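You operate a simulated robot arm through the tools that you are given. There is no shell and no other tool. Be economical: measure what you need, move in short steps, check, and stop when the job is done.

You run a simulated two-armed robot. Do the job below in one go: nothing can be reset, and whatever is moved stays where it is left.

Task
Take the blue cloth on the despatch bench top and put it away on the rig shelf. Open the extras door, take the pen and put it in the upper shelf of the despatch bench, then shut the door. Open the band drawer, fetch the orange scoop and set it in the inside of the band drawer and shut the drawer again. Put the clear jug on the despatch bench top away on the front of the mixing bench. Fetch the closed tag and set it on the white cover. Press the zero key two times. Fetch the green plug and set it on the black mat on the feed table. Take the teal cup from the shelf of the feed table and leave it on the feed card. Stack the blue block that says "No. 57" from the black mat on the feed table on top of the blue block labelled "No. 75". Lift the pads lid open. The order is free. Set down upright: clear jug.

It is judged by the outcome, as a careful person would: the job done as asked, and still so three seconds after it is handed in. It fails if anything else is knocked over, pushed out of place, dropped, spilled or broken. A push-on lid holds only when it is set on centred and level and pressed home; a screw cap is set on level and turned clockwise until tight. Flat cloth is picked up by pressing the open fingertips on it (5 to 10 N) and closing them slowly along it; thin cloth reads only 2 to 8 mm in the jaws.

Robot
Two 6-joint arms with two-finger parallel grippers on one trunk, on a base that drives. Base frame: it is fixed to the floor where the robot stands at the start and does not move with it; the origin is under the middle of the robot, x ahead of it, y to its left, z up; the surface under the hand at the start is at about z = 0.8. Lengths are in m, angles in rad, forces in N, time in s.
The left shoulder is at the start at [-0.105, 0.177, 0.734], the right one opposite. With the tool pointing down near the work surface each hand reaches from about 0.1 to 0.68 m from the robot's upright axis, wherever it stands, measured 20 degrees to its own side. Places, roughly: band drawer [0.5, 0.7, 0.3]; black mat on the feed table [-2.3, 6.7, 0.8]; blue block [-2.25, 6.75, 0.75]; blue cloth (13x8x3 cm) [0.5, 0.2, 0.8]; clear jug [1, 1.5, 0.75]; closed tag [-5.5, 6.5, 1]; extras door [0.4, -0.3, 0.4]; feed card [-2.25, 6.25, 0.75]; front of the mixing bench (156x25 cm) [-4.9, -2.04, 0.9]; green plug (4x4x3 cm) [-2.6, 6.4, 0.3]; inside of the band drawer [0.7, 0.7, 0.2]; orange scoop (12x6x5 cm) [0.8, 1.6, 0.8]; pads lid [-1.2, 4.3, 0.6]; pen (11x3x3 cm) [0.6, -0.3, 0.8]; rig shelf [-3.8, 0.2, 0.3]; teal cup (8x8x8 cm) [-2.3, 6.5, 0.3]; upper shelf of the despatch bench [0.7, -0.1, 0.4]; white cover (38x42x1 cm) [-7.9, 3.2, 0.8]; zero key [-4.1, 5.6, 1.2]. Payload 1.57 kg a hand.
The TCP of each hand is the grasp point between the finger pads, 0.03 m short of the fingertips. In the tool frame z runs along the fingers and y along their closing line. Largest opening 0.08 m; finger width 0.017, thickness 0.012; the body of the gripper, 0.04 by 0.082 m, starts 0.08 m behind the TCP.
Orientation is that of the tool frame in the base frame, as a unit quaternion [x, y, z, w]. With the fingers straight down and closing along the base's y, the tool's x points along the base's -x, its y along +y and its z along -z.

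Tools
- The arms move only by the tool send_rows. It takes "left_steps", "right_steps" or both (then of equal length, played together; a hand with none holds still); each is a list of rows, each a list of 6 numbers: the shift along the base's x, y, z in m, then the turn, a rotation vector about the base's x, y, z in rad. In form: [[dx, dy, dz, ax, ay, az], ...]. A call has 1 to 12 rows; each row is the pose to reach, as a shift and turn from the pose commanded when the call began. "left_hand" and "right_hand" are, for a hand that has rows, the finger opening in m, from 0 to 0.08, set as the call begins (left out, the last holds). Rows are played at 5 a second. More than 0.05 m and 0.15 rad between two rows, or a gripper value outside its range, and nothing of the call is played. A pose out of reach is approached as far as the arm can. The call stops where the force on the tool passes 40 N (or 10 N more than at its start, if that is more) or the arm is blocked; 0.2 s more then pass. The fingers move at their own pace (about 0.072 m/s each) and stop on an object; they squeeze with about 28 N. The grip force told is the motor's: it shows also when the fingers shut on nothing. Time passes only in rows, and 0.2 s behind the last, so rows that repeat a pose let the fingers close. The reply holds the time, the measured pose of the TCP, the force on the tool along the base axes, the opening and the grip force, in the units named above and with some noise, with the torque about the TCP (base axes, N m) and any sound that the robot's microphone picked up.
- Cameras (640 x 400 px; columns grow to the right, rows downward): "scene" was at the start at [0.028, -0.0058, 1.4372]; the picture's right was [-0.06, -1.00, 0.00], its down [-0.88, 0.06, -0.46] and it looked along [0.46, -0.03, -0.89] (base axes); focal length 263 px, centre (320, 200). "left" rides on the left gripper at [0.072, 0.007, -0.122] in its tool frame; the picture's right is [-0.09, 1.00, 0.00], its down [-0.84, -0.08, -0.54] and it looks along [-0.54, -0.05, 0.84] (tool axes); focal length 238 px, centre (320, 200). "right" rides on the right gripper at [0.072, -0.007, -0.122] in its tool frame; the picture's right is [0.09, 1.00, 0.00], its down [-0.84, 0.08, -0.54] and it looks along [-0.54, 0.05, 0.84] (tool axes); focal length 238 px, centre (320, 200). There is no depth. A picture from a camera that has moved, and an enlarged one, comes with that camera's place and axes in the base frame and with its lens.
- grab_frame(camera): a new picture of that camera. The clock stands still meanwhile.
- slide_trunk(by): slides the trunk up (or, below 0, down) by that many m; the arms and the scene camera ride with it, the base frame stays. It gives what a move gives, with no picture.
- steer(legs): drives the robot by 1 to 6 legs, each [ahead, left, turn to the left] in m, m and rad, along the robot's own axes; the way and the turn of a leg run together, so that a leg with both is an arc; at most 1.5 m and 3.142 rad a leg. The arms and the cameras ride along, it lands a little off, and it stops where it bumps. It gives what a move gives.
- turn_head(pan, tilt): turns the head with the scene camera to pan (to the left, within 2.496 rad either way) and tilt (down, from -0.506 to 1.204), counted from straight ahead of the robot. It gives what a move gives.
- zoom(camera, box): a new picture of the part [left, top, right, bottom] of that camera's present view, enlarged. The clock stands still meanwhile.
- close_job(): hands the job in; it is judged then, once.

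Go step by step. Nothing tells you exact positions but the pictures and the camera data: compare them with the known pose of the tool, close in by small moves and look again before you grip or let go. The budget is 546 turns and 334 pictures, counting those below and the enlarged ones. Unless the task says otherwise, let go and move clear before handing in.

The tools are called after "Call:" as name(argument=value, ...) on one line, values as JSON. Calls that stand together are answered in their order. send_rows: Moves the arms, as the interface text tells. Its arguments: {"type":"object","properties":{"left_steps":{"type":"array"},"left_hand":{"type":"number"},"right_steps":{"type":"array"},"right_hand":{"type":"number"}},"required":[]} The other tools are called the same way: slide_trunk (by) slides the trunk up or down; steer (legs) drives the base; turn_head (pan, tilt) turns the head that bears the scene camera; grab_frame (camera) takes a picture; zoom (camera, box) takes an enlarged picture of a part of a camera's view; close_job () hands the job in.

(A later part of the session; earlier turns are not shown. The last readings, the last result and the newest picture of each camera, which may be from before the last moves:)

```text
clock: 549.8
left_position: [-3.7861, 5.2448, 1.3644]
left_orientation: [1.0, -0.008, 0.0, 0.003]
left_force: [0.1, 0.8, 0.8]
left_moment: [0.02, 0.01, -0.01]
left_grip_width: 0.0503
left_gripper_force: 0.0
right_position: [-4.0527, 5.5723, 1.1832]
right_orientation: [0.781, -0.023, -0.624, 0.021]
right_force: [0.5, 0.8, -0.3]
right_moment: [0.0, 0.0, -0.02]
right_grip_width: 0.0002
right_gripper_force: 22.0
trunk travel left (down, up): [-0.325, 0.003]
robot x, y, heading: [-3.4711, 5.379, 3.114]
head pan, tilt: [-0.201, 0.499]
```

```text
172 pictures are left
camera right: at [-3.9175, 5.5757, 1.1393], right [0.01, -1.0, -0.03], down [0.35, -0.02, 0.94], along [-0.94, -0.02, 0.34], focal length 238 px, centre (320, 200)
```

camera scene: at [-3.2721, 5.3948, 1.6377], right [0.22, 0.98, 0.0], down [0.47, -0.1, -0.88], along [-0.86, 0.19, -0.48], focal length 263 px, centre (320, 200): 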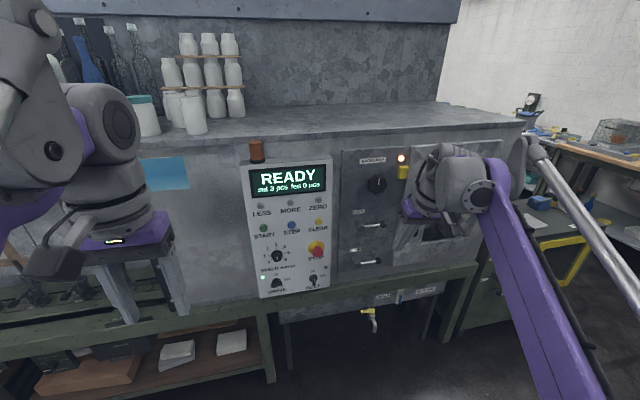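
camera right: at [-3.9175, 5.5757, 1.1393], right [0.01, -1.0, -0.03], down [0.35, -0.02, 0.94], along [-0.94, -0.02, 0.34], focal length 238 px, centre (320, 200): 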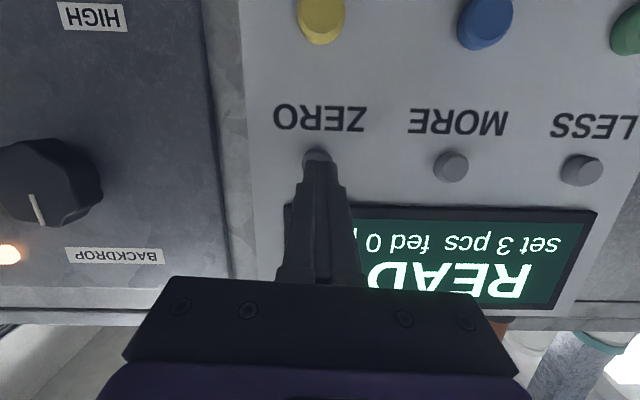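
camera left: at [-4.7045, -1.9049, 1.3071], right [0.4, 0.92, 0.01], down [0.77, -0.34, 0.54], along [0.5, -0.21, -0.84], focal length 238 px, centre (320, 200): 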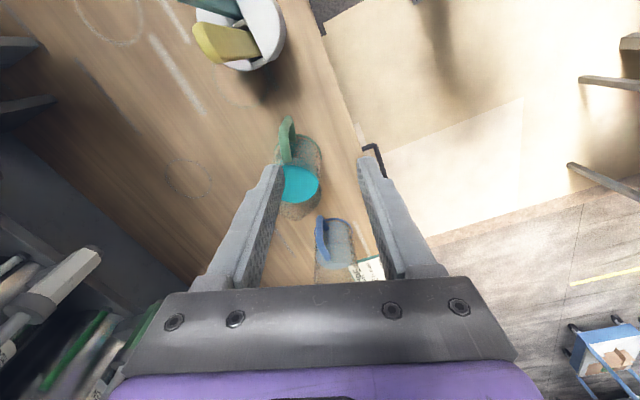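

Call:
send_rows(right_steps=[[-0.01, 0, 0, 0, 0, 0], [-0.018, 0, 0, 0, 0, 0], [-0.024, 0, 0, 0, 0, 0], [-0.03, 0, 0, 0, 0, 0], [-0.036, 0, 0, 0, 0, 0], [-0.042, 0, 0, 0, 0, 0]])

Call:
grab_frame(camera="scene")

```text
clock: 550.7
left_position: [-3.7824, 5.2459, 1.3651]
left_orientation: [1.0, -0.009, -0.002, 0.003]
left_force: [-0.2, -0.2, -0.3]
left_moment: [0.0, -0.03, 0.0]
left_grip_width: 0.0502
left_gripper_force: 0.0
right_position: [-4.0714, 5.5727, 1.1834]
right_orientation: [0.781, -0.022, -0.623, 0.022]
right_force: [35.7, 0.8, 1.1]
right_moment: [-0.07, 0.06, -0.03]
right_grip_width: 0.0001
right_gripper_force: 21.9
trunk travel left (down, up): [-0.325, 0.003]
robot x, y, heading: [-3.4674, 5.3827, 3.118]
head pan, tilt: [-0.201, 0.499]
heard: click
stopped in row 4 (right hand): the force on the tool passed its limit at 45 N (the readings are from after the stop); the commanded pose is now the measured one
```

```text
171 pictures are left
camera scene: at [-3.5057, 5.3997, 1.6378], right [0.22, 0.97, 0.0], down [0.46, -0.11, -0.88], along [-0.86, 0.2, -0.48], focal length 263 px, centre (320, 200)
```

scene: 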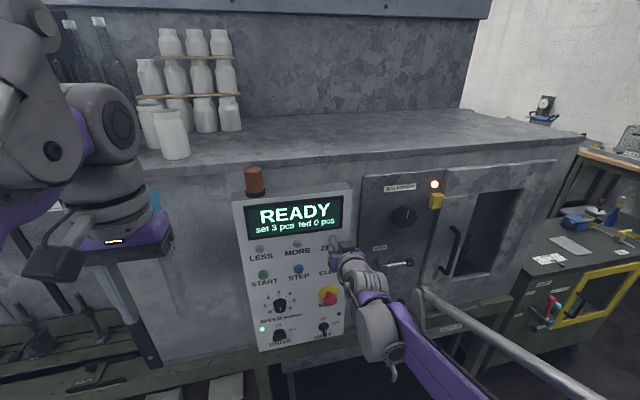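

A click: first press registered. I back off and press once more.

Call:
send_rows(right_steps=[[0.01, 0, 0, 0, 0, 0], [0.025, 0, 0, 0, 0, 0], [0.025, 0, 0, 0, 0, 0], [0.025, 0, 0, 0, 0, 0]])

Call:
send_rows(right_steps=[[-0.012, 0, 0, 0, 0, 0], [-0.02, 0, 0, 0, 0, 0], [-0.026, 0, 0, 0, 0, 0], [-0.032, 0, 0, 0, 0, 0], [-0.038, 0, 0, 0, 0, 0]])

Call:
send_rows(right_steps=[[0.01, 0, 0, 0, 0, 0], [0.04, 0, 0, 0, 0, 0], [0.08, 0, 0, 0, 0, 0], [0.12, 0, 0, 0, 0, 0]])

Call:
zoom(camera="scene", box=[220, 170, 380, 300])

```text
clock: 551.7
left_position: [-3.7869, 5.2457, 1.3651]
left_orientation: [1.0, -0.008, 0.0, 0.004]
left_force: [-0.4, -1.1, 0.0]
left_moment: [-0.01, -0.01, -0.03]
left_grip_width: 0.0497
left_gripper_force: 0.2
right_position: [-4.0517, 5.572, 1.1826]
right_orientation: [0.782, -0.022, -0.623, 0.022]
right_force: [-0.4, -0.3, 0.4]
right_moment: [-0.03, 0.0, 0.01]
right_grip_width: 0.0
right_gripper_force: 21.7
trunk travel left (down, up): [-0.325, 0.003]
robot x, y, heading: [-3.4684, 5.3814, 3.118]
head pan, tilt: [-0.201, 0.499]
```

```text
clock: 552.6
left_position: [-3.7799, 5.2471, 1.3662]
left_orientation: [1.0, -0.009, -0.003, 0.003]
left_force: [0.1, 0.2, 0.3]
left_moment: [0.03, -0.02, 0.01]
left_grip_width: 0.05
left_gripper_force: 0.0
right_position: [-4.0703, 5.5717, 1.1833]
right_orientation: [0.782, -0.021, -0.622, 0.021]
right_force: [37.2, 0.1, 2.4]
right_moment: [-0.01, 0.1, 0.04]
right_grip_width: 0.0
right_gripper_force: 21.6
trunk travel left (down, up): [-0.325, 0.003]
robot x, y, heading: [-3.4653, 5.3833, 3.113]
head pan, tilt: [-0.201, 0.499]
heard: click
stopped in row 4 (right hand): the force on the tool passed its limit at 46 N (the readings are from after the stop); the commanded pose is now the measured one
```

```text
clock: 553.6
left_position: [-3.7839, 5.2458, 1.3652]
left_orientation: [1.0, -0.009, -0.002, 0.003]
left_force: [1.0, -0.3, 0.6]
left_moment: [0.03, 0.04, 0.01]
left_grip_width: 0.05
left_gripper_force: 0.1
right_position: [-3.9539, 5.5709, 1.1784]
right_orientation: [0.783, -0.022, -0.621, 0.021]
right_force: [0.1, -0.3, 0.5]
right_moment: [0.01, 0.0, -0.01]
right_grip_width: 0.0002
right_gripper_force: 21.0
trunk travel left (down, up): [-0.325, 0.003]
robot x, y, heading: [-3.4654, 5.3816, 3.121]
head pan, tilt: [-0.201, 0.499]
```

```text
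3.08 times, centred on (300, 235) of scene
camera zoom: at [-3.5098, 5.3997, 1.6377], right [0.22, 0.98, 0.0], down [0.47, -0.11, -0.88], along [-0.86, 0.19, -0.48], focal length 809 px, centre (382, 92)
```

zoom: 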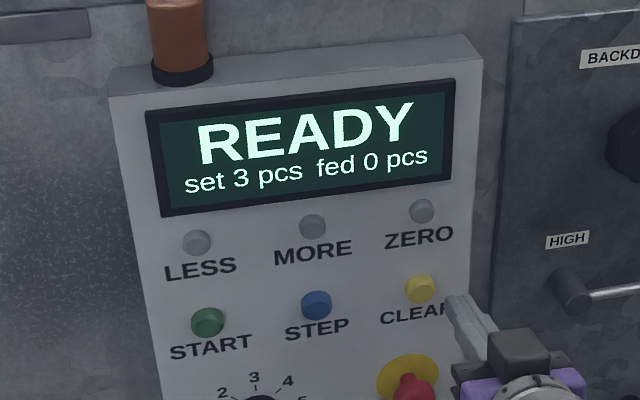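

Two clicks heard. Next the green plug, best taken from the feed table's left side. I unwind the right hand, back off and turn round.

Call:
steer(legs=[[-0.2, 0, 0]])

Call:
send_rows(right_steps=[[0.01, 0.01, 0.0, 0, -0.13, 0], [0.02, 0.02, 0.0, 0, -0.26, 0], [0.03, 0.03, 0.0, 0, -0.39, 0], [0.04, 0.04, 0.0, 0, -0.52, 0], [0.05, 0.05, 0.0, 0, -0.65, 0], [0.06, 0.05, 0.0, 0, -0.78, 0], [0.07, 0.05, 0.0, 0, -0.91, 0], [0.08, 0.05, 0.0, 0, -1.04, 0], [0.09, 0.05, 0.0, 0, -1.17, 0], [0.1, 0.05, 0.0, 0, -1.29, 0]])

Call:
steer(legs=[[0, 0, -1.56], [0, 0, -1.56]])

Call:
turn_head(pan=0.5, tilt=0.5)

Call:
grab_frame(camera="scene")

```text
clock: 555.2
left_position: [-3.5877, 5.2423, 1.3645]
left_orientation: [1.0, -0.007, 0.0, 0.003]
left_force: [0.3, 0.0, 0.1]
left_moment: [0.03, -0.01, 0.01]
left_grip_width: 0.0501
left_gripper_force: 0.1
right_position: [-3.7591, 5.5674, 1.1786]
right_orientation: [0.783, -0.02, -0.621, 0.022]
right_force: [0.0, -0.2, -0.5]
right_moment: [-0.01, -0.01, -0.01]
right_grip_width: 0.0
right_gripper_force: 21.2
trunk travel left (down, up): [-0.325, 0.003]
robot x, y, heading: [-3.2691, 5.3798, 3.122]
head pan, tilt: [-0.201, 0.499]
```

```text
clock: 557.4
left_position: [-3.5869, 5.2418, 1.366]
left_orientation: [1.0, -0.008, 0.0, 0.003]
left_force: [-0.9, 0.2, -0.7]
left_moment: [0.0, 0.0, 0.0]
left_grip_width: 0.05
left_gripper_force: 0.1
right_position: [-3.6461, 5.6518, 1.1783]
right_orientation: [0.991, -0.024, -0.084, 0.102]
right_force: [0.2, 0.1, -0.2]
right_moment: [-0.01, -0.01, 0.05]
right_grip_width: 0.0
right_gripper_force: 21.4
right hand out of reach, approached as far as the arm can: row 4, 5, 6, 7, 8, 9, 10
trunk travel left (down, up): [-0.325, 0.003]
robot x, y, heading: [-3.2715, 5.3789, 3.118]
head pan, tilt: [-0.201, 0.499]
```

```text
clock: 565.4
left_position: [-2.9523, 5.5201, 1.3647]
left_orientation: [0.001, 1.0, 0.003, 0.0]
left_force: [0.6, -0.1, -0.4]
left_moment: [0.01, 0.0, -0.01]
left_grip_width: 0.0498
left_gripper_force: 0.1
right_position: [-2.8867, 5.1089, 1.1786]
right_orientation: [0.016, 0.991, 0.102, 0.084]
right_force: [-0.8, -0.2, 0.0]
right_moment: [0.01, -0.01, 0.03]
right_grip_width: 0.0
right_gripper_force: 21.0
trunk travel left (down, up): [-0.325, 0.003]
robot x, y, heading: [-3.2703, 5.3755, -0.004]
head pan, tilt: [-0.201, 0.499]
```

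```text
clock: 566.4
left_position: [-2.9502, 5.5195, 1.3657]
left_orientation: [-0.001, 1.0, 0.004, 0.0]
left_force: [0.1, 0.0, -0.3]
left_moment: [-0.02, -0.03, -0.02]
left_grip_width: 0.05
left_gripper_force: 0.0
right_position: [-2.8857, 5.1096, 1.178]
right_orientation: [0.016, 0.991, 0.103, 0.083]
right_force: [-0.1, 0.0, 0.5]
right_moment: [-0.01, 0.01, -0.01]
right_grip_width: 0.0001
right_gripper_force: 21.3
trunk travel left (down, up): [-0.325, 0.003]
robot x, y, heading: [-3.266, 5.3778, -0.009]
head pan, tilt: [0.499, 0.499]
```

```text
169 pictures are left
camera scene: at [-3.2307, 5.4195, 1.6377], right [0.47, -0.88, 0.0], down [-0.42, -0.23, -0.88], along [0.77, 0.42, -0.48], focal length 263 px, centre (320, 200)
```

scene: 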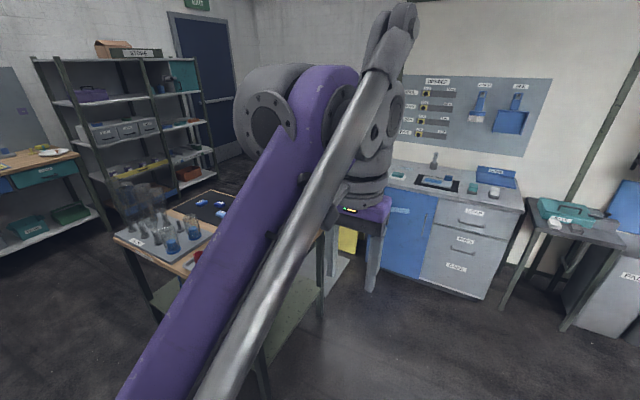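

Call:
steer(legs=[[-0.05, 1.0, 0.009]])

Call:
turn_head(pan=0.0, tilt=0.9)

Call:
grab_frame(camera="scene")

```text
clock: 575.5
left_position: [-3.0086, 6.5185, 1.365]
left_orientation: [-0.01, 1.0, 0.004, 0.0]
left_force: [-1.0, 0.0, 0.3]
left_moment: [0.04, -0.01, -0.02]
left_grip_width: 0.0498
left_gripper_force: 0.1
right_position: [-2.9354, 6.1105, 1.1788]
right_orientation: [0.007, 0.991, 0.103, 0.083]
right_force: [-0.4, 1.0, 0.4]
right_moment: [0.0, 0.06, 0.01]
right_grip_width: 0.0
right_gripper_force: 20.7
trunk travel left (down, up): [-0.325, 0.003]
robot x, y, heading: [-3.3212, 6.3708, 0.006]
head pan, tilt: [0.499, 0.499]
```

```text
clock: 576.4
left_position: [-3.0083, 6.52, 1.365]
left_orientation: [-0.009, 1.0, 0.004, 0.0]
left_force: [-0.1, 0.1, 0.3]
left_moment: [0.01, 0.05, 0.01]
left_grip_width: 0.0501
left_gripper_force: 0.1
right_position: [-2.9353, 6.1091, 1.179]
right_orientation: [0.007, 0.991, 0.103, 0.083]
right_force: [0.3, -0.7, -0.3]
right_moment: [0.01, 0.02, 0.01]
right_grip_width: 0.0
right_gripper_force: 21.4
trunk travel left (down, up): [-0.325, 0.003]
robot x, y, heading: [-3.3237, 6.372, 0.011]
head pan, tilt: [0.0, 0.901]
```

```text
168 pictures are left
camera scene: at [-3.2896, 6.3705, 1.6038], right [0.01, -1.0, 0.0], down [-0.78, -0.01, -0.62], along [0.62, 0.01, -0.78], focal length 263 px, centre (320, 200)
```

scene: 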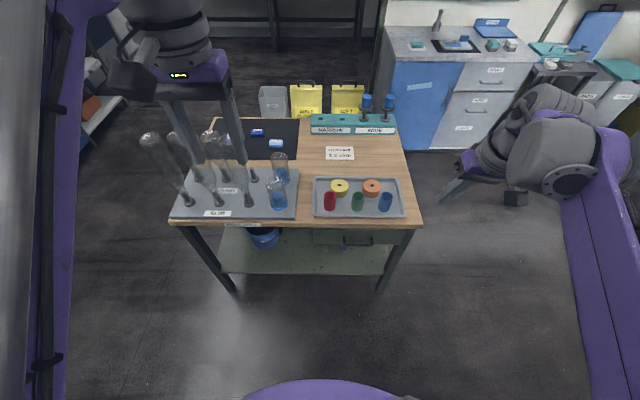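

Call:
slide_trunk(by=-0.3)

Call:
turn_head(pan=0.0, tilt=0.8)

Call:
zoom(camera="scene", box=[180, 160, 420, 320])

```text
clock: 579.4
left_position: [-3.0089, 6.5196, 1.0652]
left_orientation: [-0.009, 1.0, 0.004, 0.0]
left_force: [0.1, 0.1, 0.4]
left_moment: [-0.04, -0.01, -0.01]
left_grip_width: 0.0498
left_gripper_force: 0.1
right_position: [-2.9349, 6.1094, 0.8782]
right_orientation: [0.008, 0.991, 0.103, 0.083]
right_force: [0.2, 0.0, 0.0]
right_moment: [-0.02, 0.0, 0.03]
right_grip_width: 0.0
right_gripper_force: 21.8
trunk travel left (down, up): [-0.025, 0.303]
robot x, y, heading: [-3.3262, 6.3678, 0.008]
head pan, tilt: [0.0, 0.901]
```

```text
clock: 580.1
left_position: [-3.0084, 6.519, 1.0647]
left_orientation: [-0.01, 1.0, 0.004, 0.0]
left_force: [0.1, 0.1, -0.9]
left_moment: [0.04, 0.01, 0.0]
left_grip_width: 0.0498
left_gripper_force: 0.0
right_position: [-2.9354, 6.1091, 0.88]
right_orientation: [0.007, 0.991, 0.103, 0.083]
right_force: [-0.1, 0.1, -0.4]
right_moment: [0.03, -0.02, -0.01]
right_grip_width: 0.0
right_gripper_force: 20.9
trunk travel left (down, up): [-0.025, 0.303]
robot x, y, heading: [-3.3223, 6.3696, 0.007]
head pan, tilt: [0.0, 0.799]
```

```text
2.50 times, centred on (300, 240) of scene
camera zoom: at [-3.235, 6.3712, 1.2999], right [0.01, -1.0, 0.0], down [-0.72, -0.01, -0.7], along [0.7, 0.01, -0.72], focal length 658 px, centre (370, 100)
```

zoom: 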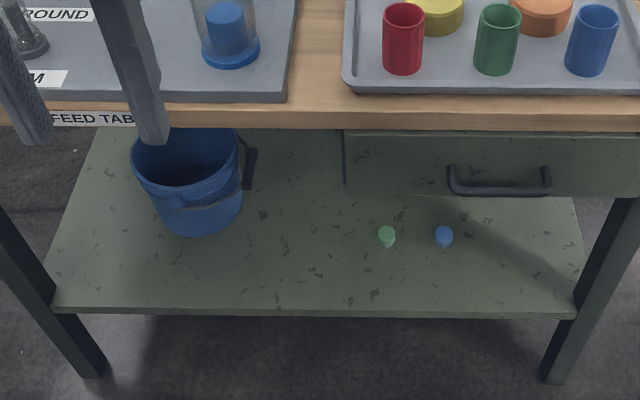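

The green plug is at about [-2.61, 6.35, 0.31], the blue one 10 cm right of it; a drawer hangs above (bottom z≈0.59). I shift left and bring the right hand in tilted 45°.

Call:
steer(legs=[[0.0, 0.2, 0]])

Call:
send_rows(right_steps=[[0, 0.01, -0.03, -0.1, 0, 0], [0, 0.02, -0.06, -0.2, 0, 0], [0, 0.02, -0.1, -0.2, 0, 0], [0, 0.02, -0.14, -0.2, 0, 0], [0, 0.02, -0.18, -0.2, 0, 0]], right_hand=0.07)

Call:
send_rows(right_steps=[[0, 0.01, -0.03, 0, -0.1, 0], [0, 0.02, -0.06, 0, -0.2, 0], [0, 0.02, -0.09, 0, -0.3, 0], [0, 0.02, -0.12, 0, -0.4, 0], [0, 0.02, -0.16, 0, -0.5, 0], [0, 0.02, -0.2, 0, -0.6, 0], [0, 0.02, -0.24, 0, -0.65, 0]])

Call:
grab_frame(camera="right")

```text
clock: 582.5
left_position: [-3.0123, 6.719, 1.0645]
left_orientation: [-0.012, 1.0, 0.002, 0.0]
left_force: [0.6, -0.2, -0.2]
left_moment: [0.0, 0.01, 0.04]
left_grip_width: 0.05
left_gripper_force: 0.0
right_position: [-2.9374, 6.3114, 0.8795]
right_orientation: [0.006, 0.991, 0.103, 0.083]
right_force: [0.1, 1.0, 0.5]
right_moment: [-0.03, -0.03, -0.04]
right_grip_width: 0.0
right_gripper_force: 21.4
trunk travel left (down, up): [-0.025, 0.303]
robot x, y, heading: [-3.3274, 6.5715, 0.015]
head pan, tilt: [0.0, 0.799]
```

```text
clock: 583.7
left_position: [-3.0116, 6.7204, 1.0642]
left_orientation: [-0.011, 1.0, 0.004, 0.0]
left_force: [0.0, -0.3, 0.2]
left_moment: [0.02, 0.02, 0.0]
left_grip_width: 0.0501
left_gripper_force: 0.0
right_position: [-2.9543, 6.2904, 0.7037]
right_orientation: [-0.007, 0.993, 0.051, 0.106]
right_force: [-0.1, 0.2, -0.7]
right_moment: [0.01, 0.01, 0.04]
right_grip_width: 0.0699
right_gripper_force: 0.1
right hand out of reach, approached as far as the arm can: row 1, 2, 3, 4, 5
trunk travel left (down, up): [-0.025, 0.303]
robot x, y, heading: [-3.3254, 6.5724, 0.017]
head pan, tilt: [0.0, 0.799]
```

```text
clock: 585.3
left_position: [-3.011, 6.7196, 1.0647]
left_orientation: [-0.012, 1.0, 0.004, 0.0]
left_force: [-0.6, 0.2, 0.4]
left_moment: [-0.02, 0.04, -0.01]
left_grip_width: 0.0501
left_gripper_force: 0.0
right_position: [-2.9099, 6.2999, 0.51]
right_orientation: [-0.023, 0.908, 0.047, 0.416]
right_force: [0.0, 0.0, -0.4]
right_moment: [0.05, -0.07, 0.0]
right_grip_width: 0.07
right_gripper_force: 0.1
right hand out of reach, approached as far as the arm can: row 6, 7
trunk travel left (down, up): [-0.025, 0.303]
robot x, y, heading: [-3.3245, 6.5697, 0.014]
head pan, tilt: [0.0, 0.799]
```

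```text
166 pictures are left
camera right: at [-3.0468, 6.2806, 0.5333], right [-0.14, 0.99, 0.0], down [0.13, 0.02, 0.99], along [0.98, 0.14, -0.13], focal length 238 px, centre (320, 200)
```

right: 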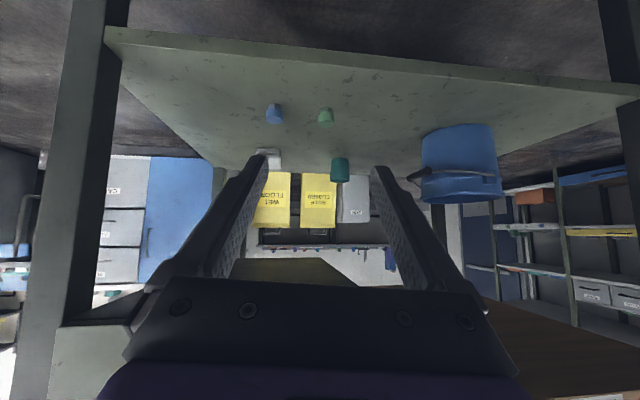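

Call:
steer(legs=[[0.1, 0, -0.012]])

Call:
send_rows(right_steps=[[0.02, 0.01, -0.02, 0, 0, 0], [0.04, 0.02, -0.05, 0, 0, 0], [0.07, 0.035, -0.08, 0, 0, 0], [0.1, 0.043, -0.1, 0, 0, 0], [0.115, 0.043, -0.117, 0, 0, 0]])

Call:
grab_frame(camera="right")

```text
clock: 586.4
left_position: [-2.9082, 6.7176, 1.0646]
left_orientation: [-0.006, 1.0, 0.004, 0.0]
left_force: [-0.5, 1.0, -0.7]
left_moment: [0.0, 0.06, -0.01]
left_grip_width: 0.0501
left_gripper_force: 0.0
right_position: [-2.8134, 6.2947, 0.5108]
right_orientation: [-0.017, 0.908, 0.044, 0.417]
right_force: [0.1, 0.0, 0.3]
right_moment: [0.01, 0.02, -0.02]
right_grip_width: 0.0697
right_gripper_force: 0.0
trunk travel left (down, up): [-0.025, 0.303]
robot x, y, heading: [-3.2278, 6.5702, 0.01]
head pan, tilt: [0.0, 0.799]
```

```text
clock: 587.6
left_position: [-2.9093, 6.7182, 1.0638]
left_orientation: [-0.005, 1.0, 0.004, -0.001]
left_force: [0.1, 0.6, 1.1]
left_moment: [0.0, -0.02, -0.02]
left_grip_width: 0.0502
left_gripper_force: 0.1
right_position: [-2.6968, 6.3391, 0.3928]
right_orientation: [-0.016, 0.908, 0.044, 0.417]
right_force: [-0.2, -1.3, 0.0]
right_moment: [0.04, 0.02, 0.01]
right_grip_width: 0.0699
right_gripper_force: 0.0
right hand out of reach, approached as far as the arm can: row 2
trunk travel left (down, up): [-0.025, 0.303]
robot x, y, heading: [-3.2269, 6.5744, 0.002]
head pan, tilt: [0.0, 0.799]
```

```text
165 pictures are left
camera right: at [-2.8344, 6.3218, 0.4165], right [-0.13, 0.99, 0.0], down [0.13, 0.02, 0.99], along [0.98, 0.13, -0.13], focal length 238 px, centre (320, 200)
```

right: 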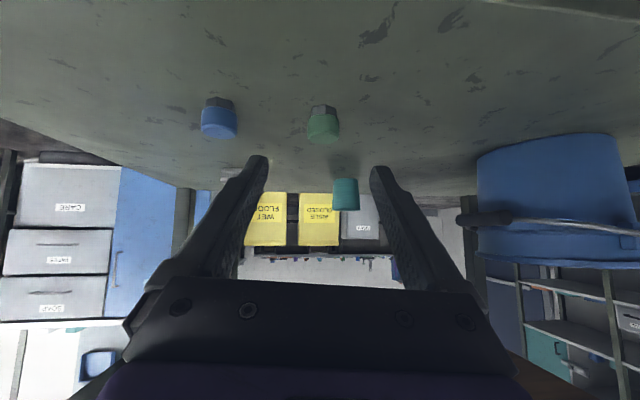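

Call:
send_rows(right_steps=[[0.025, 0.005, -0.022, 0, 0, 0], [0.05, 0.01, -0.044, 0, 0, 0], [0.066, 0.014, -0.058, 0, 0, 0]])

Call:
grab_frame(camera="right")

```text
clock: 588.4
left_position: [-2.9117, 6.7174, 1.0647]
left_orientation: [-0.005, 1.0, 0.003, 0.0]
left_force: [0.4, 0.4, -0.6]
left_moment: [-0.01, 0.0, -0.04]
left_grip_width: 0.05
left_gripper_force: 0.1
right_position: [-2.6308, 6.3522, 0.3347]
right_orientation: [-0.018, 0.908, 0.045, 0.416]
right_force: [-1.1, -0.8, 0.6]
right_moment: [-0.03, 0.01, 0.03]
right_grip_width: 0.0695
right_gripper_force: 0.2
trunk travel left (down, up): [-0.025, 0.303]
robot x, y, heading: [-3.228, 6.5714, 0.001]
head pan, tilt: [0.0, 0.799]
```

```text
164 pictures are left
camera right: at [-2.7687, 6.3354, 0.3581], right [-0.13, 0.99, 0.0], down [0.13, 0.02, 0.99], along [0.98, 0.13, -0.13], focal length 238 px, centre (320, 200)
```

right: 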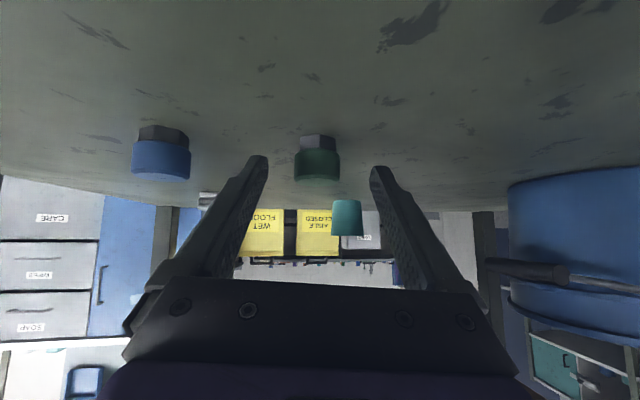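

The plug sits between the fingers. I lower slightly and close.

Call:
send_rows(right_steps=[[0.005, 0, -0.006, 0, 0, 0]])

Call:
send_rows(right_steps=[[0, 0, 0, 0, 0, 0], [0, 0, 0, 0, 0, 0], [0, 0, 0, 0, 0, 0]], right_hand=0.0)

Call:
send_rows(right_steps=[[-0.005, 0, 0.015, 0, 0, 0], [-0.03, 0, 0.04, 0, 0, 0], [-0.07, 0, 0.055, 0, 0, 0], [-0.11, 0, 0.07, 0, 0, 0], [-0.15, 0, 0.08, 0, 0, 0]])

Call:
grab_frame(camera="right")

```text
clock: 588.8
left_position: [-2.9095, 6.7174, 1.0638]
left_orientation: [-0.006, 1.0, 0.004, -0.001]
left_force: [-0.4, -0.4, -0.4]
left_moment: [-0.03, 0.01, -0.03]
left_grip_width: 0.0499
left_gripper_force: 0.0
right_position: [-2.6266, 6.3531, 0.3287]
right_orientation: [-0.017, 0.908, 0.044, 0.416]
right_force: [-0.8, 0.8, 0.8]
right_moment: [0.02, 0.02, 0.0]
right_grip_width: 0.07
right_gripper_force: 0.0
trunk travel left (down, up): [-0.025, 0.303]
robot x, y, heading: [-3.225, 6.5726, 0.004]
head pan, tilt: [0.0, 0.799]
```

```text
clock: 589.6
left_position: [-2.9115, 6.717, 1.0644]
left_orientation: [-0.005, 1.0, 0.003, 0.0]
left_force: [0.1, 0.3, -0.3]
left_moment: [-0.03, -0.01, -0.01]
left_grip_width: 0.0499
left_gripper_force: 0.1
right_position: [-2.6262, 6.3524, 0.3288]
right_orientation: [-0.017, 0.908, 0.044, 0.415]
right_force: [-0.2, -0.2, -0.3]
right_moment: [0.01, 0.02, -0.01]
right_grip_width: 0.0293
right_gripper_force: 28.3
trunk travel left (down, up): [-0.025, 0.303]
robot x, y, heading: [-3.2267, 6.571, 0.001]
head pan, tilt: [0.0, 0.799]
```

```text
clock: 590.8
left_position: [-2.9109, 6.717, 1.0645]
left_orientation: [-0.005, 1.0, 0.003, 0.001]
left_force: [-0.3, -0.3, 0.8]
left_moment: [-0.03, 0.0, 0.01]
left_grip_width: 0.0501
left_gripper_force: 0.0
right_position: [-2.7404, 6.3489, 0.4334]
right_orientation: [-0.018, 0.909, 0.044, 0.415]
right_force: [0.2, 0.0, -0.3]
right_moment: [0.0, 0.02, -0.01]
right_grip_width: 0.0292
right_gripper_force: 27.9
right hand out of reach, approached as far as the arm can: row 4, 5
trunk travel left (down, up): [-0.025, 0.303]
robot x, y, heading: [-3.2286, 6.572, 0.004]
head pan, tilt: [0.0, 0.799]
```

```text
163 pictures are left
camera right: at [-2.8776, 6.3299, 0.458], right [-0.13, 0.99, 0.0], down [0.13, 0.02, 0.99], along [0.98, 0.13, -0.14], focal length 238 px, centre (320, 200)
```

right: 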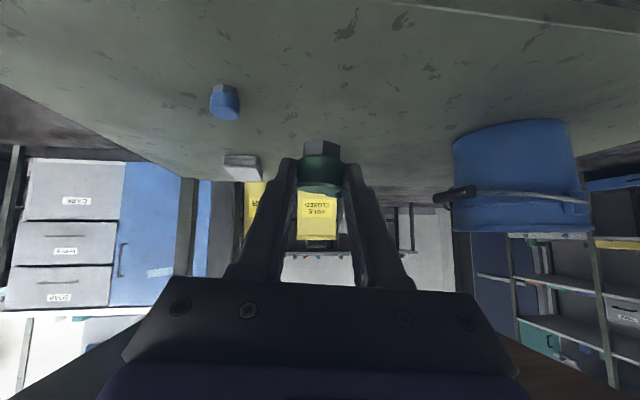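

Plug in hand. I back off, raise up, and go round to the back of the feed table.

Call:
steer(legs=[[-0.25, 0, 0]])

Call:
slide_trunk(by=0.25)

Call:
send_rows(right_steps=[[0.02, 0, 0.04, 0, 0, 0], [0.03, 0, 0.08, 0, 0, 0], [0.03, 0, 0.12, 0, 0, 0], [0.03, 0, 0.16, 0, 0, 0], [0.03, 0, 0.2, 0, 0, 0], [0.03, 0, 0.24, 0, 0, 0], [0.03, 0, 0.28, 0, 0, 0], [0.03, 0, 0.32, 0, 0, 0]])

Call:
turn_head(pan=1.2, tilt=0.4)

Call:
grab_frame(camera="scene")

```text
clock: 592.6
left_position: [-3.1621, 6.7174, 1.0659]
left_orientation: [-0.006, 1.0, 0.002, 0.001]
left_force: [-0.8, 0.2, -0.1]
left_moment: [-0.01, 0.0, 0.0]
left_grip_width: 0.0498
left_gripper_force: 0.0
right_position: [-2.9896, 6.3473, 0.4352]
right_orientation: [-0.02, 0.908, 0.046, 0.416]
right_force: [0.3, 0.3, 0.7]
right_moment: [-0.01, 0.03, -0.02]
right_grip_width: 0.0294
right_gripper_force: 28.0
trunk travel left (down, up): [-0.025, 0.303]
robot x, y, heading: [-3.4791, 6.5742, 0.012]
head pan, tilt: [0.0, 0.799]
```

```text
clock: 595.2
left_position: [-3.163, 6.7162, 1.3145]
left_orientation: [-0.008, 1.0, 0.003, 0.0]
left_force: [-0.7, 0.1, -0.3]
left_moment: [0.02, -0.02, 0.01]
left_grip_width: 0.0498
left_gripper_force: 0.1
right_position: [-2.9481, 6.3475, 0.7244]
right_orientation: [-0.02, 0.893, 0.044, 0.446]
right_force: [0.4, 0.4, 0.0]
right_moment: [0.01, 0.0, -0.02]
right_grip_width: 0.0293
right_gripper_force: 28.1
trunk travel left (down, up): [-0.275, 0.053]
robot x, y, heading: [-3.4782, 6.5689, 0.013]
head pan, tilt: [0.0, 0.799]
```

```text
clock: 597.0
left_position: [-3.1615, 6.717, 1.3149]
left_orientation: [-0.007, 1.0, 0.002, 0.0]
left_force: [0.2, 0.0, -0.7]
left_moment: [0.0, 0.01, 0.06]
left_grip_width: 0.0498
left_gripper_force: 0.1
right_position: [-2.9212, 6.3481, 1.0454]
right_orientation: [-0.021, 0.894, 0.044, 0.446]
right_force: [-1.0, 0.9, -0.2]
right_moment: [-0.01, 0.02, 0.0]
right_grip_width: 0.0291
right_gripper_force: 28.0
trunk travel left (down, up): [-0.275, 0.053]
robot x, y, heading: [-3.4759, 6.5734, 0.005]
head pan, tilt: [0.0, 0.799]
```

```text
clock: 598.4
left_position: [-3.1611, 6.7174, 1.3148]
left_orientation: [-0.007, 1.0, 0.003, 0.0]
left_force: [-0.6, 1.0, 0.5]
left_moment: [-0.01, -0.01, -0.01]
left_grip_width: 0.0499
left_gripper_force: 0.0
right_position: [-2.9212, 6.3485, 1.0447]
right_orientation: [-0.02, 0.893, 0.044, 0.447]
right_force: [-0.5, 0.0, -0.4]
right_moment: [-0.01, 0.0, 0.0]
right_grip_width: 0.0294
right_gripper_force: 27.9
trunk travel left (down, up): [-0.275, 0.053]
robot x, y, heading: [-3.4766, 6.5693, 0.009]
head pan, tilt: [1.201, 0.4]
```

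```text
162 pictures are left
camera scene: at [-3.4844, 6.6556, 1.5938], right [0.93, -0.36, 0.0], down [-0.14, -0.36, -0.92], along [0.33, 0.86, -0.39], focal length 263 px, centre (320, 200)
```

scene: 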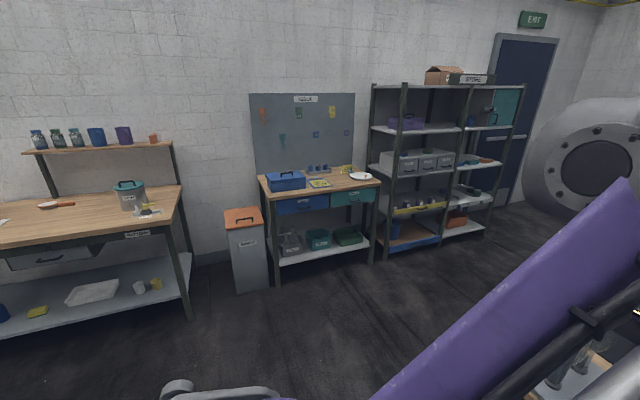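

Call:
steer(legs=[[0, 1.2, 0], [0, 0, -1.58], [0, 1.15, 0]])

Call:
turn_head(pan=0.0, tilt=0.8)

Call:
grab_frame(camera="scene")

```text
clock: 623.0
left_position: [-2.1923, 7.4724, 1.3137]
left_orientation: [0.698, 0.716, 0.003, 0.002]
left_force: [-0.6, 0.7, -0.1]
left_moment: [0.0, 0.01, 0.02]
left_grip_width: 0.0501
left_gripper_force: 0.2
right_position: [-2.5595, 7.2261, 1.0453]
right_orientation: [0.614, 0.65, -0.282, 0.348]
right_force: [-0.4, -0.3, 0.2]
right_moment: [0.07, 0.02, -0.01]
right_grip_width: 0.0295
right_gripper_force: 27.7
trunk travel left (down, up): [-0.275, 0.053]
robot x, y, heading: [-2.3426, 7.7846, -1.549]
head pan, tilt: [1.201, 0.4]
```

```text
clock: 624.4
left_position: [-2.1929, 7.4695, 1.3151]
left_orientation: [0.698, 0.716, 0.003, 0.002]
left_force: [0.4, 0.6, 0.9]
left_moment: [-0.02, 0.02, 0.02]
left_grip_width: 0.0501
left_gripper_force: 0.1
right_position: [-2.5598, 7.2248, 1.0452]
right_orientation: [0.614, 0.65, -0.282, 0.348]
right_force: [-0.3, 0.5, -0.6]
right_moment: [0.0, 0.0, 0.04]
right_grip_width: 0.029
right_gripper_force: 28.3
trunk travel left (down, up): [-0.275, 0.053]
robot x, y, heading: [-2.3424, 7.7836, -1.549]
head pan, tilt: [0.0, 0.799]
```

```text
161 pictures are left
camera scene: at [-2.3408, 7.7433, 1.5588], right [-1.0, -0.02, 0.0], down [-0.01, 0.72, -0.7], along [0.01, -0.7, -0.72], focal length 263 px, centre (320, 200)
```

scene: 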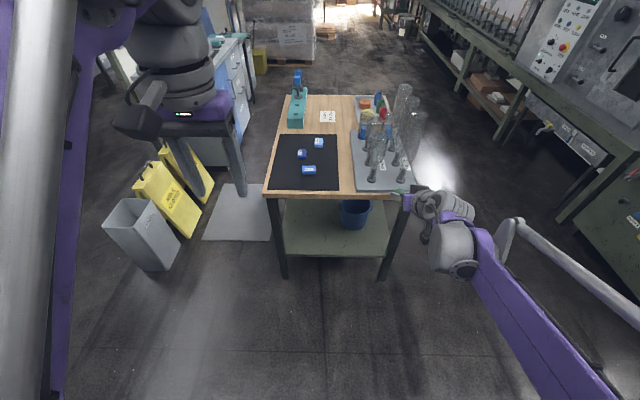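

Call:
zoom(camera="scene", box=[250, 90, 450, 210])

```text
3.20 times, centred on (350, 150) of scene
camera zoom: at [-2.3408, 7.7433, 1.5588], right [-1.0, -0.02, 0.0], down [-0.01, 0.72, -0.7], along [0.01, -0.7, -0.72], focal length 842 px, centre (224, 360)
```

zoom: 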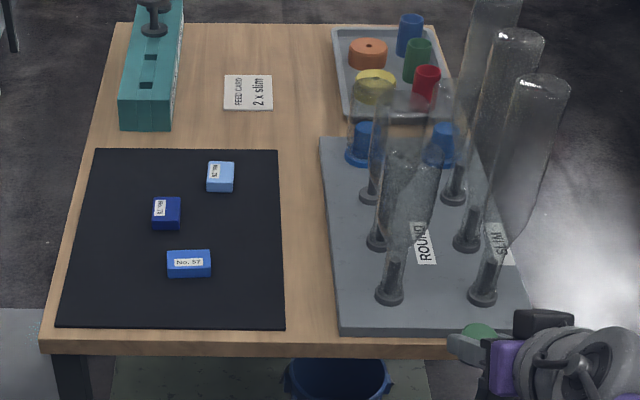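

Block 57 is nearest at [-2.277, 6.80]; I need closer views for the others. I move in and place the plug on the mat's free right-near area, around [-2.36, 6.84].

Call:
steer(legs=[[0, 0.2, -0.02], [0.2, 0, 0]])

Call:
grab_frame(camera="right")

Call:
grab_frame(camera="left")

```text
clock: 628.0
left_position: [-1.9985, 7.2701, 1.3157]
left_orientation: [0.706, 0.708, 0.002, 0.002]
left_force: [0.2, 0.4, 0.2]
left_moment: [0.03, 0.0, 0.02]
left_grip_width: 0.0498
left_gripper_force: 0.0
right_position: [-2.3704, 7.0325, 1.0452]
right_orientation: [0.62, 0.644, -0.286, 0.346]
right_force: [-0.4, -0.5, -1.1]
right_moment: [0.0, 0.01, -0.04]
right_grip_width: 0.0293
right_gripper_force: 28.1
trunk travel left (down, up): [-0.275, 0.053]
robot x, y, heading: [-2.1433, 7.5891, -1.572]
head pan, tilt: [0.0, 0.799]
```

```text
159 pictures are left
camera right: at [-2.3867, 7.1724, 1.0588], right [0.99, 0.12, -0.01], down [0.02, -0.07, 1.0], along [0.12, -0.99, -0.07], focal length 238 px, centre (320, 200)
```

right: 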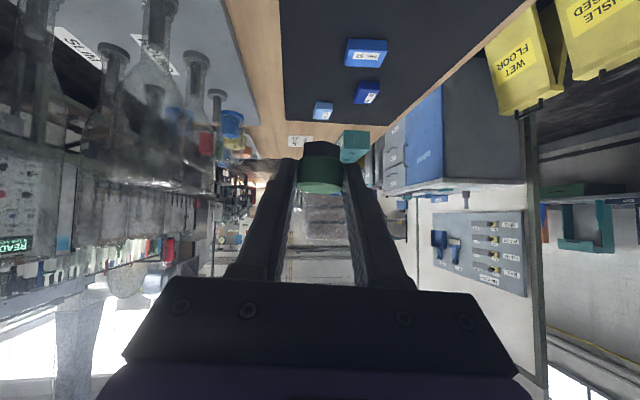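

```text
158 pictures are left
camera left: at [-1.9934, 7.3423, 1.4374], right [1.0, -0.09, 0.01], down [-0.08, -0.84, 0.54], along [-0.04, -0.54, -0.84], focal length 238 px, centre (320, 200)
```

left: 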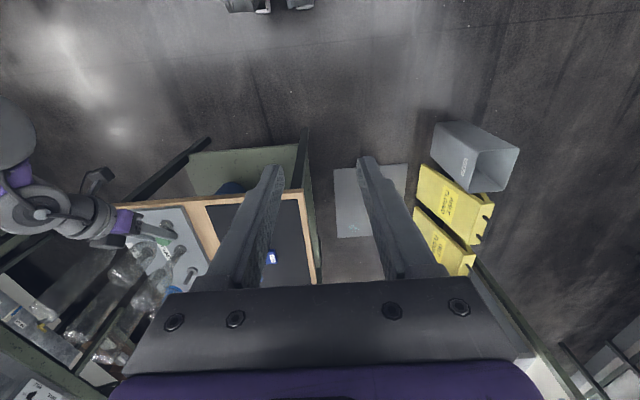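

Bottles stand close on that side, so I place the plug on the mat's left-near area instead (about [-2.165, 6.83]); shift the robot.

Call:
steer(legs=[[0, 0.2, 0]])

Call:
send_rows(right_steps=[[0, -0.04, -0.01, 0, 0, 0], [0, -0.08, -0.03, 0, 0, 0], [0, -0.12, -0.05, 0, 0, 0], [0, -0.15, -0.08, 0, 0, 0], [0, -0.175, -0.11, 0, 0, 0], [0, -0.19, -0.15, 0, 0, 0]])

Call:
grab_frame(camera="right")

Call:
grab_frame(camera="scene")

```text
clock: 630.3
left_position: [-1.7997, 7.27, 1.3146]
left_orientation: [0.705, 0.709, 0.003, 0.003]
left_force: [-0.1, -0.3, 0.6]
left_moment: [-0.03, 0.02, -0.01]
left_grip_width: 0.05
left_gripper_force: 0.0
right_position: [-2.1712, 7.0308, 1.0447]
right_orientation: [0.62, 0.644, -0.286, 0.346]
right_force: [1.0, 0.4, -0.2]
right_moment: [0.03, 0.02, -0.04]
right_grip_width: 0.0293
right_gripper_force: 28.5
trunk travel left (down, up): [-0.275, 0.053]
robot x, y, heading: [-1.9416, 7.5865, -1.569]
head pan, tilt: [0.0, 0.799]
```

```text
clock: 631.7
left_position: [-1.8012, 7.2698, 1.3145]
left_orientation: [0.705, 0.709, 0.003, 0.003]
left_force: [1.0, -0.8, 0.4]
left_moment: [0.02, 0.03, 0.01]
left_grip_width: 0.0501
left_gripper_force: 0.2
right_position: [-2.1719, 6.8395, 0.8943]
right_orientation: [0.62, 0.644, -0.286, 0.346]
right_force: [0.4, -0.7, -0.3]
right_moment: [0.0, -0.01, 0.02]
right_grip_width: 0.0294
right_gripper_force: 27.8
trunk travel left (down, up): [-0.275, 0.053]
robot x, y, heading: [-1.9434, 7.5859, -1.569]
head pan, tilt: [0.0, 0.799]
```

```text
157 pictures are left
camera right: at [-2.1888, 6.9794, 0.9076], right [0.99, 0.12, -0.01], down [0.02, -0.07, 1.0], along [0.12, -0.99, -0.07], focal length 238 px, centre (320, 200)
```

right: 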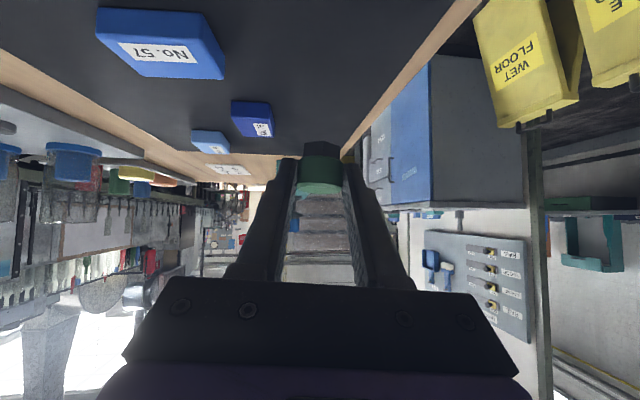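

```text
156 pictures are left
camera scene: at [-1.9437, 7.5437, 1.5587], right [-1.0, 0.0, 0.0], down [0.0, 0.72, -0.7], along [0.0, -0.7, -0.72], focal length 263 px, centre (320, 200)
```

scene: 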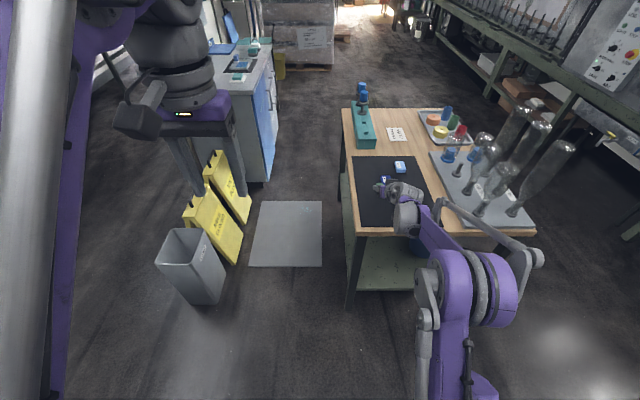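

Call:
send_rows(right_steps=[[0, 0, -0.03, 0, 0, 0], [0, 0, -0.06, 0, 0, 0], [0, 0, -0.07, 0, 0, 0], [0, 0, -0.077, 0, 0, 0], [0, 0, -0.083, 0, 0, 0], [0, 0, -0.089, 0, 0, 0], [0, 0, -0.095, 0, 0, 0], [0, 0, -0.101, 0, 0, 0]])

Call:
grab_frame(camera="right")

```text
clock: 633.2
left_position: [-1.8006, 7.2742, 1.3147]
left_orientation: [0.705, 0.709, 0.001, 0.002]
left_force: [-0.6, -0.6, 0.1]
left_moment: [0.02, 0.01, 0.01]
left_grip_width: 0.0501
left_gripper_force: 0.0
right_position: [-2.1718, 6.8417, 0.8116]
right_orientation: [0.618, 0.641, -0.292, 0.349]
right_force: [1.5, 9.3, 24.9]
right_moment: [-0.21, 0.32, -0.11]
right_grip_width: 0.0297
right_gripper_force: 27.4
trunk travel left (down, up): [-0.275, 0.053]
robot x, y, heading: [-1.9407, 7.5868, -1.571]
head pan, tilt: [0.0, 0.799]
stopped in row 7 (right hand): the force on the tool passed its limit at 46 N (the readings are from after the stop); the commanded pose is now the measured one
```

```text
155 pictures are left
camera right: at [-2.1878, 6.9817, 0.8236], right [0.99, 0.12, -0.02], down [0.02, -0.05, 1.0], along [0.12, -0.99, -0.05], focal length 238 px, centre (320, 200)
```

right: 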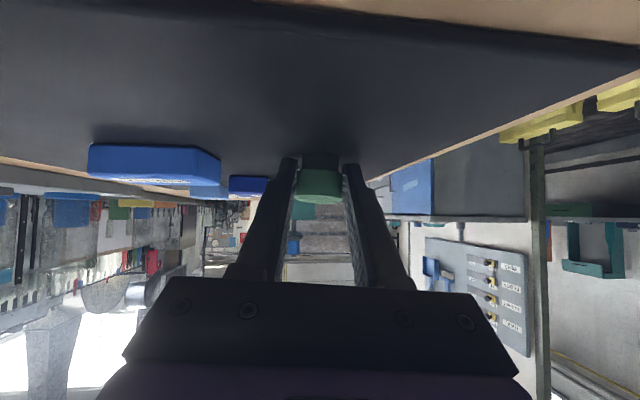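

Touching the mat. I ease up a millimetre, release and withdraw backwards along the tool axis.

Call:
send_rows(right_steps=[[0, 0, 0.002, 0, 0, 0], [0, 0, 0.002, 0, 0, 0]])

Call:
send_rows(right_steps=[[0, 0, 0, 0, 0, 0], [0, 0, 0, 0, 0, 0]], right_hand=0.05)

Call:
send_rows(right_steps=[[0, 0.015, 0.012, 0, 0, 0], [0, 0.04, 0.03, 0, 0, 0], [0, 0.07, 0.06, 0, 0, 0], [0, 0.1, 0.1, 0, 0, 0], [0, 0.12, 0.14, 0, 0, 0], [0, 0.13, 0.18, 0, 0, 0]])

Call:
grab_frame(camera="scene")

Call:
zoom(camera="scene", box=[340, 140, 440, 240])

```text
clock: 633.8
left_position: [-1.7983, 7.2732, 1.3152]
left_orientation: [0.705, 0.709, 0.0, 0.002]
left_force: [0.7, -0.7, 0.0]
left_moment: [0.03, -0.03, 0.03]
left_grip_width: 0.0497
left_gripper_force: 0.1
right_position: [-2.1718, 6.8409, 0.8119]
right_orientation: [0.618, 0.642, -0.291, 0.348]
right_force: [-0.1, 4.0, 22.8]
right_moment: [-0.29, 0.28, -0.09]
right_grip_width: 0.0293
right_gripper_force: 28.0
trunk travel left (down, up): [-0.275, 0.053]
robot x, y, heading: [-1.9441, 7.5872, -1.568]
head pan, tilt: [0.0, 0.799]
```

```text
clock: 634.4
left_position: [-1.7984, 7.2729, 1.315]
left_orientation: [0.705, 0.709, 0.0, 0.003]
left_force: [-0.9, 0.1, -0.8]
left_moment: [-0.01, 0.01, -0.01]
left_grip_width: 0.0501
left_gripper_force: 0.1
right_position: [-2.1697, 6.8412, 0.8111]
right_orientation: [0.618, 0.643, -0.29, 0.348]
right_force: [14.1, 3.4, 24.0]
right_moment: [-0.38, 0.09, 0.4]
right_grip_width: 0.0359
right_gripper_force: 0.0
trunk travel left (down, up): [-0.275, 0.053]
robot x, y, heading: [-1.9411, 7.5814, -1.57]
head pan, tilt: [0.0, 0.799]
```

```text
clock: 635.8
left_position: [-1.8007, 7.2708, 1.3154]
left_orientation: [0.705, 0.709, 0.002, 0.002]
left_force: [0.4, 0.7, -0.7]
left_moment: [-0.01, 0.0, -0.01]
left_grip_width: 0.0498
left_gripper_force: 0.1
right_position: [-2.1722, 6.9693, 0.9929]
right_orientation: [0.619, 0.642, -0.289, 0.347]
right_force: [-0.2, 0.8, 0.2]
right_moment: [-0.01, -0.01, -0.01]
right_grip_width: 0.0499
right_gripper_force: 0.1
trunk travel left (down, up): [-0.275, 0.053]
robot x, y, heading: [-1.9437, 7.5854, -1.565]
head pan, tilt: [0.0, 0.799]
```

```text
154 pictures are left
camera scene: at [-1.9432, 7.5458, 1.5588], right [-1.0, 0.0, 0.0], down [0.0, 0.72, -0.7], along [0.0, -0.7, -0.72], focal length 263 px, centre (320, 200)
```

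scene: 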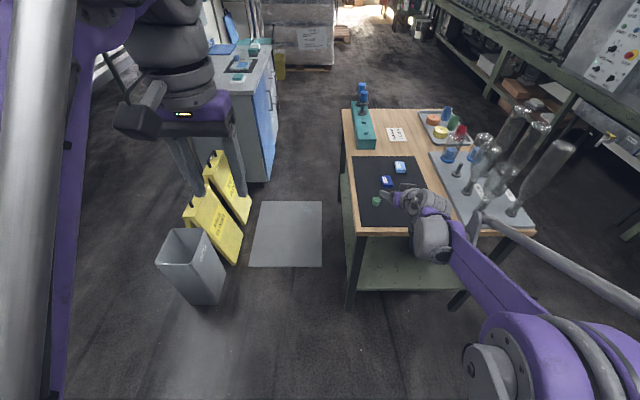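

```text
4.00 times, centred on (390, 190) of scene
camera zoom: at [-1.9432, 7.5458, 1.5588], right [-1.0, 0.0, 0.0], down [0.0, 0.72, -0.7], along [0.0, -0.7, -0.72], focal length 1052 px, centre (40, 240)
```

zoom: 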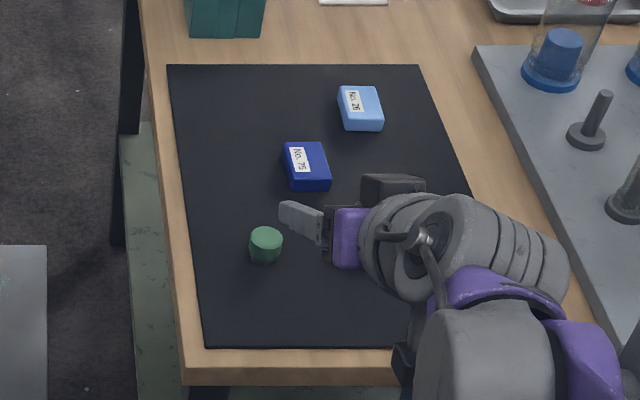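

The plug stands on the mat. The dark block reads "No. 75". I unpitch the right hand to point down for block 57.

Call:
send_rows(right_steps=[[0, 0.01, 0.005, 0.12, 0, 0], [0, 0.02, 0.01, 0.24, 0, 0], [0, 0.03, 0.015, 0.36, 0, 0], [0, 0.04, 0.02, 0.48, 0, 0], [0, 0.05, 0.025, 0.6, 0, 0], [0, 0.06, 0.03, 0.72, 0, 0], [0, 0.07, 0.03, 0.84, 0, 0], [0, 0.08, 0.03, 0.93, 0, 0]])

Call:
zoom(camera="scene", box=[340, 140, 440, 240])

Call:
grab_frame(camera="right")

```text
clock: 637.6
left_position: [-1.7995, 7.2688, 1.3148]
left_orientation: [0.706, 0.709, 0.002, 0.002]
left_force: [0.7, -0.3, -0.2]
left_moment: [-0.02, 0.01, 0.0]
left_grip_width: 0.0503
left_gripper_force: 0.0
right_position: [-2.1879, 7.0539, 1.0201]
right_orientation: [0.705, 0.698, 0.071, 0.101]
right_force: [0.0, -0.7, 0.2]
right_moment: [0.02, 0.02, 0.01]
right_grip_width: 0.0502
right_gripper_force: 0.0
right hand out of reach, approached as far as the arm can: row 3, 4, 5, 6, 7, 8
trunk travel left (down, up): [-0.275, 0.053]
robot x, y, heading: [-1.9436, 7.5861, -1.57]
head pan, tilt: [0.0, 0.799]
```

```text
4.00 times, centred on (390, 190) of scene
camera zoom: at [-1.9433, 7.5447, 1.5587], right [-1.0, 0.0, 0.0], down [0.0, 0.72, -0.7], along [0.0, -0.7, -0.72], focal length 1052 px, centre (40, 240)
```

zoom: 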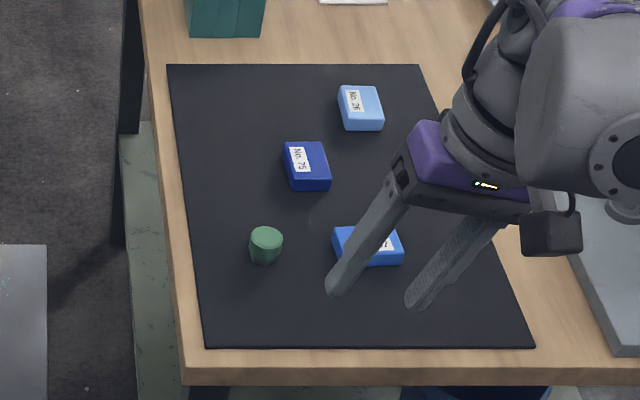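

```text
151 pictures are left
camera right: at [-2.2226, 7.1315, 1.1332], right [0.97, 0.09, 0.24], down [-0.07, -0.81, 0.58], along [0.24, -0.58, -0.78], focal length 238 px, centre (320, 200)
```

right: 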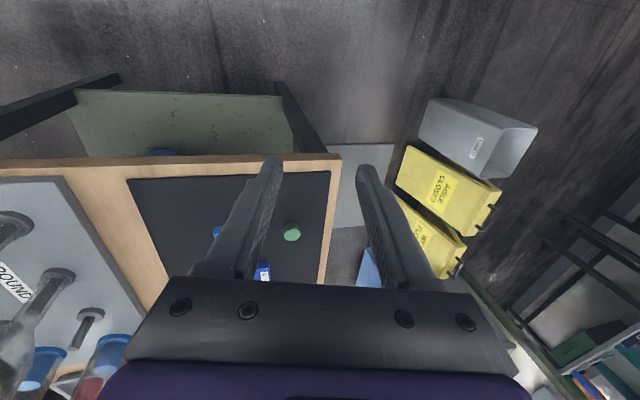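

Call:
send_rows(right_steps=[[-0.01, -0.01, -0.01, 0, 0.08, 0], [-0.02, -0.02, -0.02, 0, 0.16, 0], [-0.04, -0.03, -0.04, 0, 0.25, 0], [-0.06, -0.05, -0.06, 0, 0.25, 0]])

Call:
grab_frame(camera="right")

```text
clock: 638.6
left_position: [-1.8006, 7.2682, 1.3147]
left_orientation: [0.705, 0.709, 0.002, 0.002]
left_force: [0.8, 0.4, -0.4]
left_moment: [0.01, -0.05, -0.02]
left_grip_width: 0.0499
left_gripper_force: 0.1
right_position: [-2.2748, 7.0109, 0.9597]
right_orientation: [0.701, 0.703, 0.027, 0.115]
right_force: [0.3, -0.4, 0.2]
right_moment: [0.02, -0.03, -0.02]
right_grip_width: 0.05
right_gripper_force: 0.0
right hand out of reach, approached as far as the arm can: row 1, 2, 3, 4
trunk travel left (down, up): [-0.275, 0.053]
robot x, y, heading: [-1.945, 7.5873, -1.571]
head pan, tilt: [0.0, 0.799]
```

```text
150 pictures are left
camera right: at [-2.3032, 7.0972, 1.0673], right [0.98, 0.11, 0.19], down [-0.04, -0.76, 0.65], along [0.21, -0.64, -0.74], focal length 238 px, centre (320, 200)
```

right: 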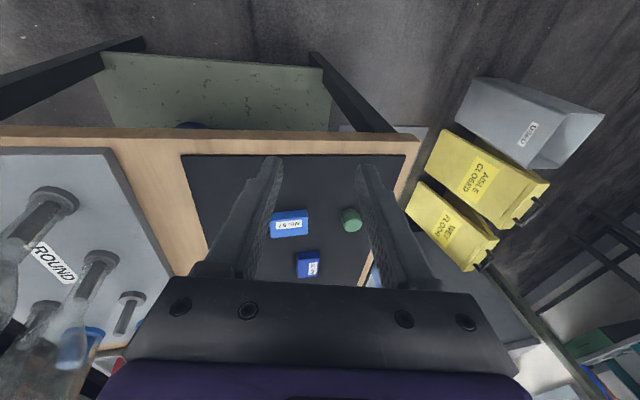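

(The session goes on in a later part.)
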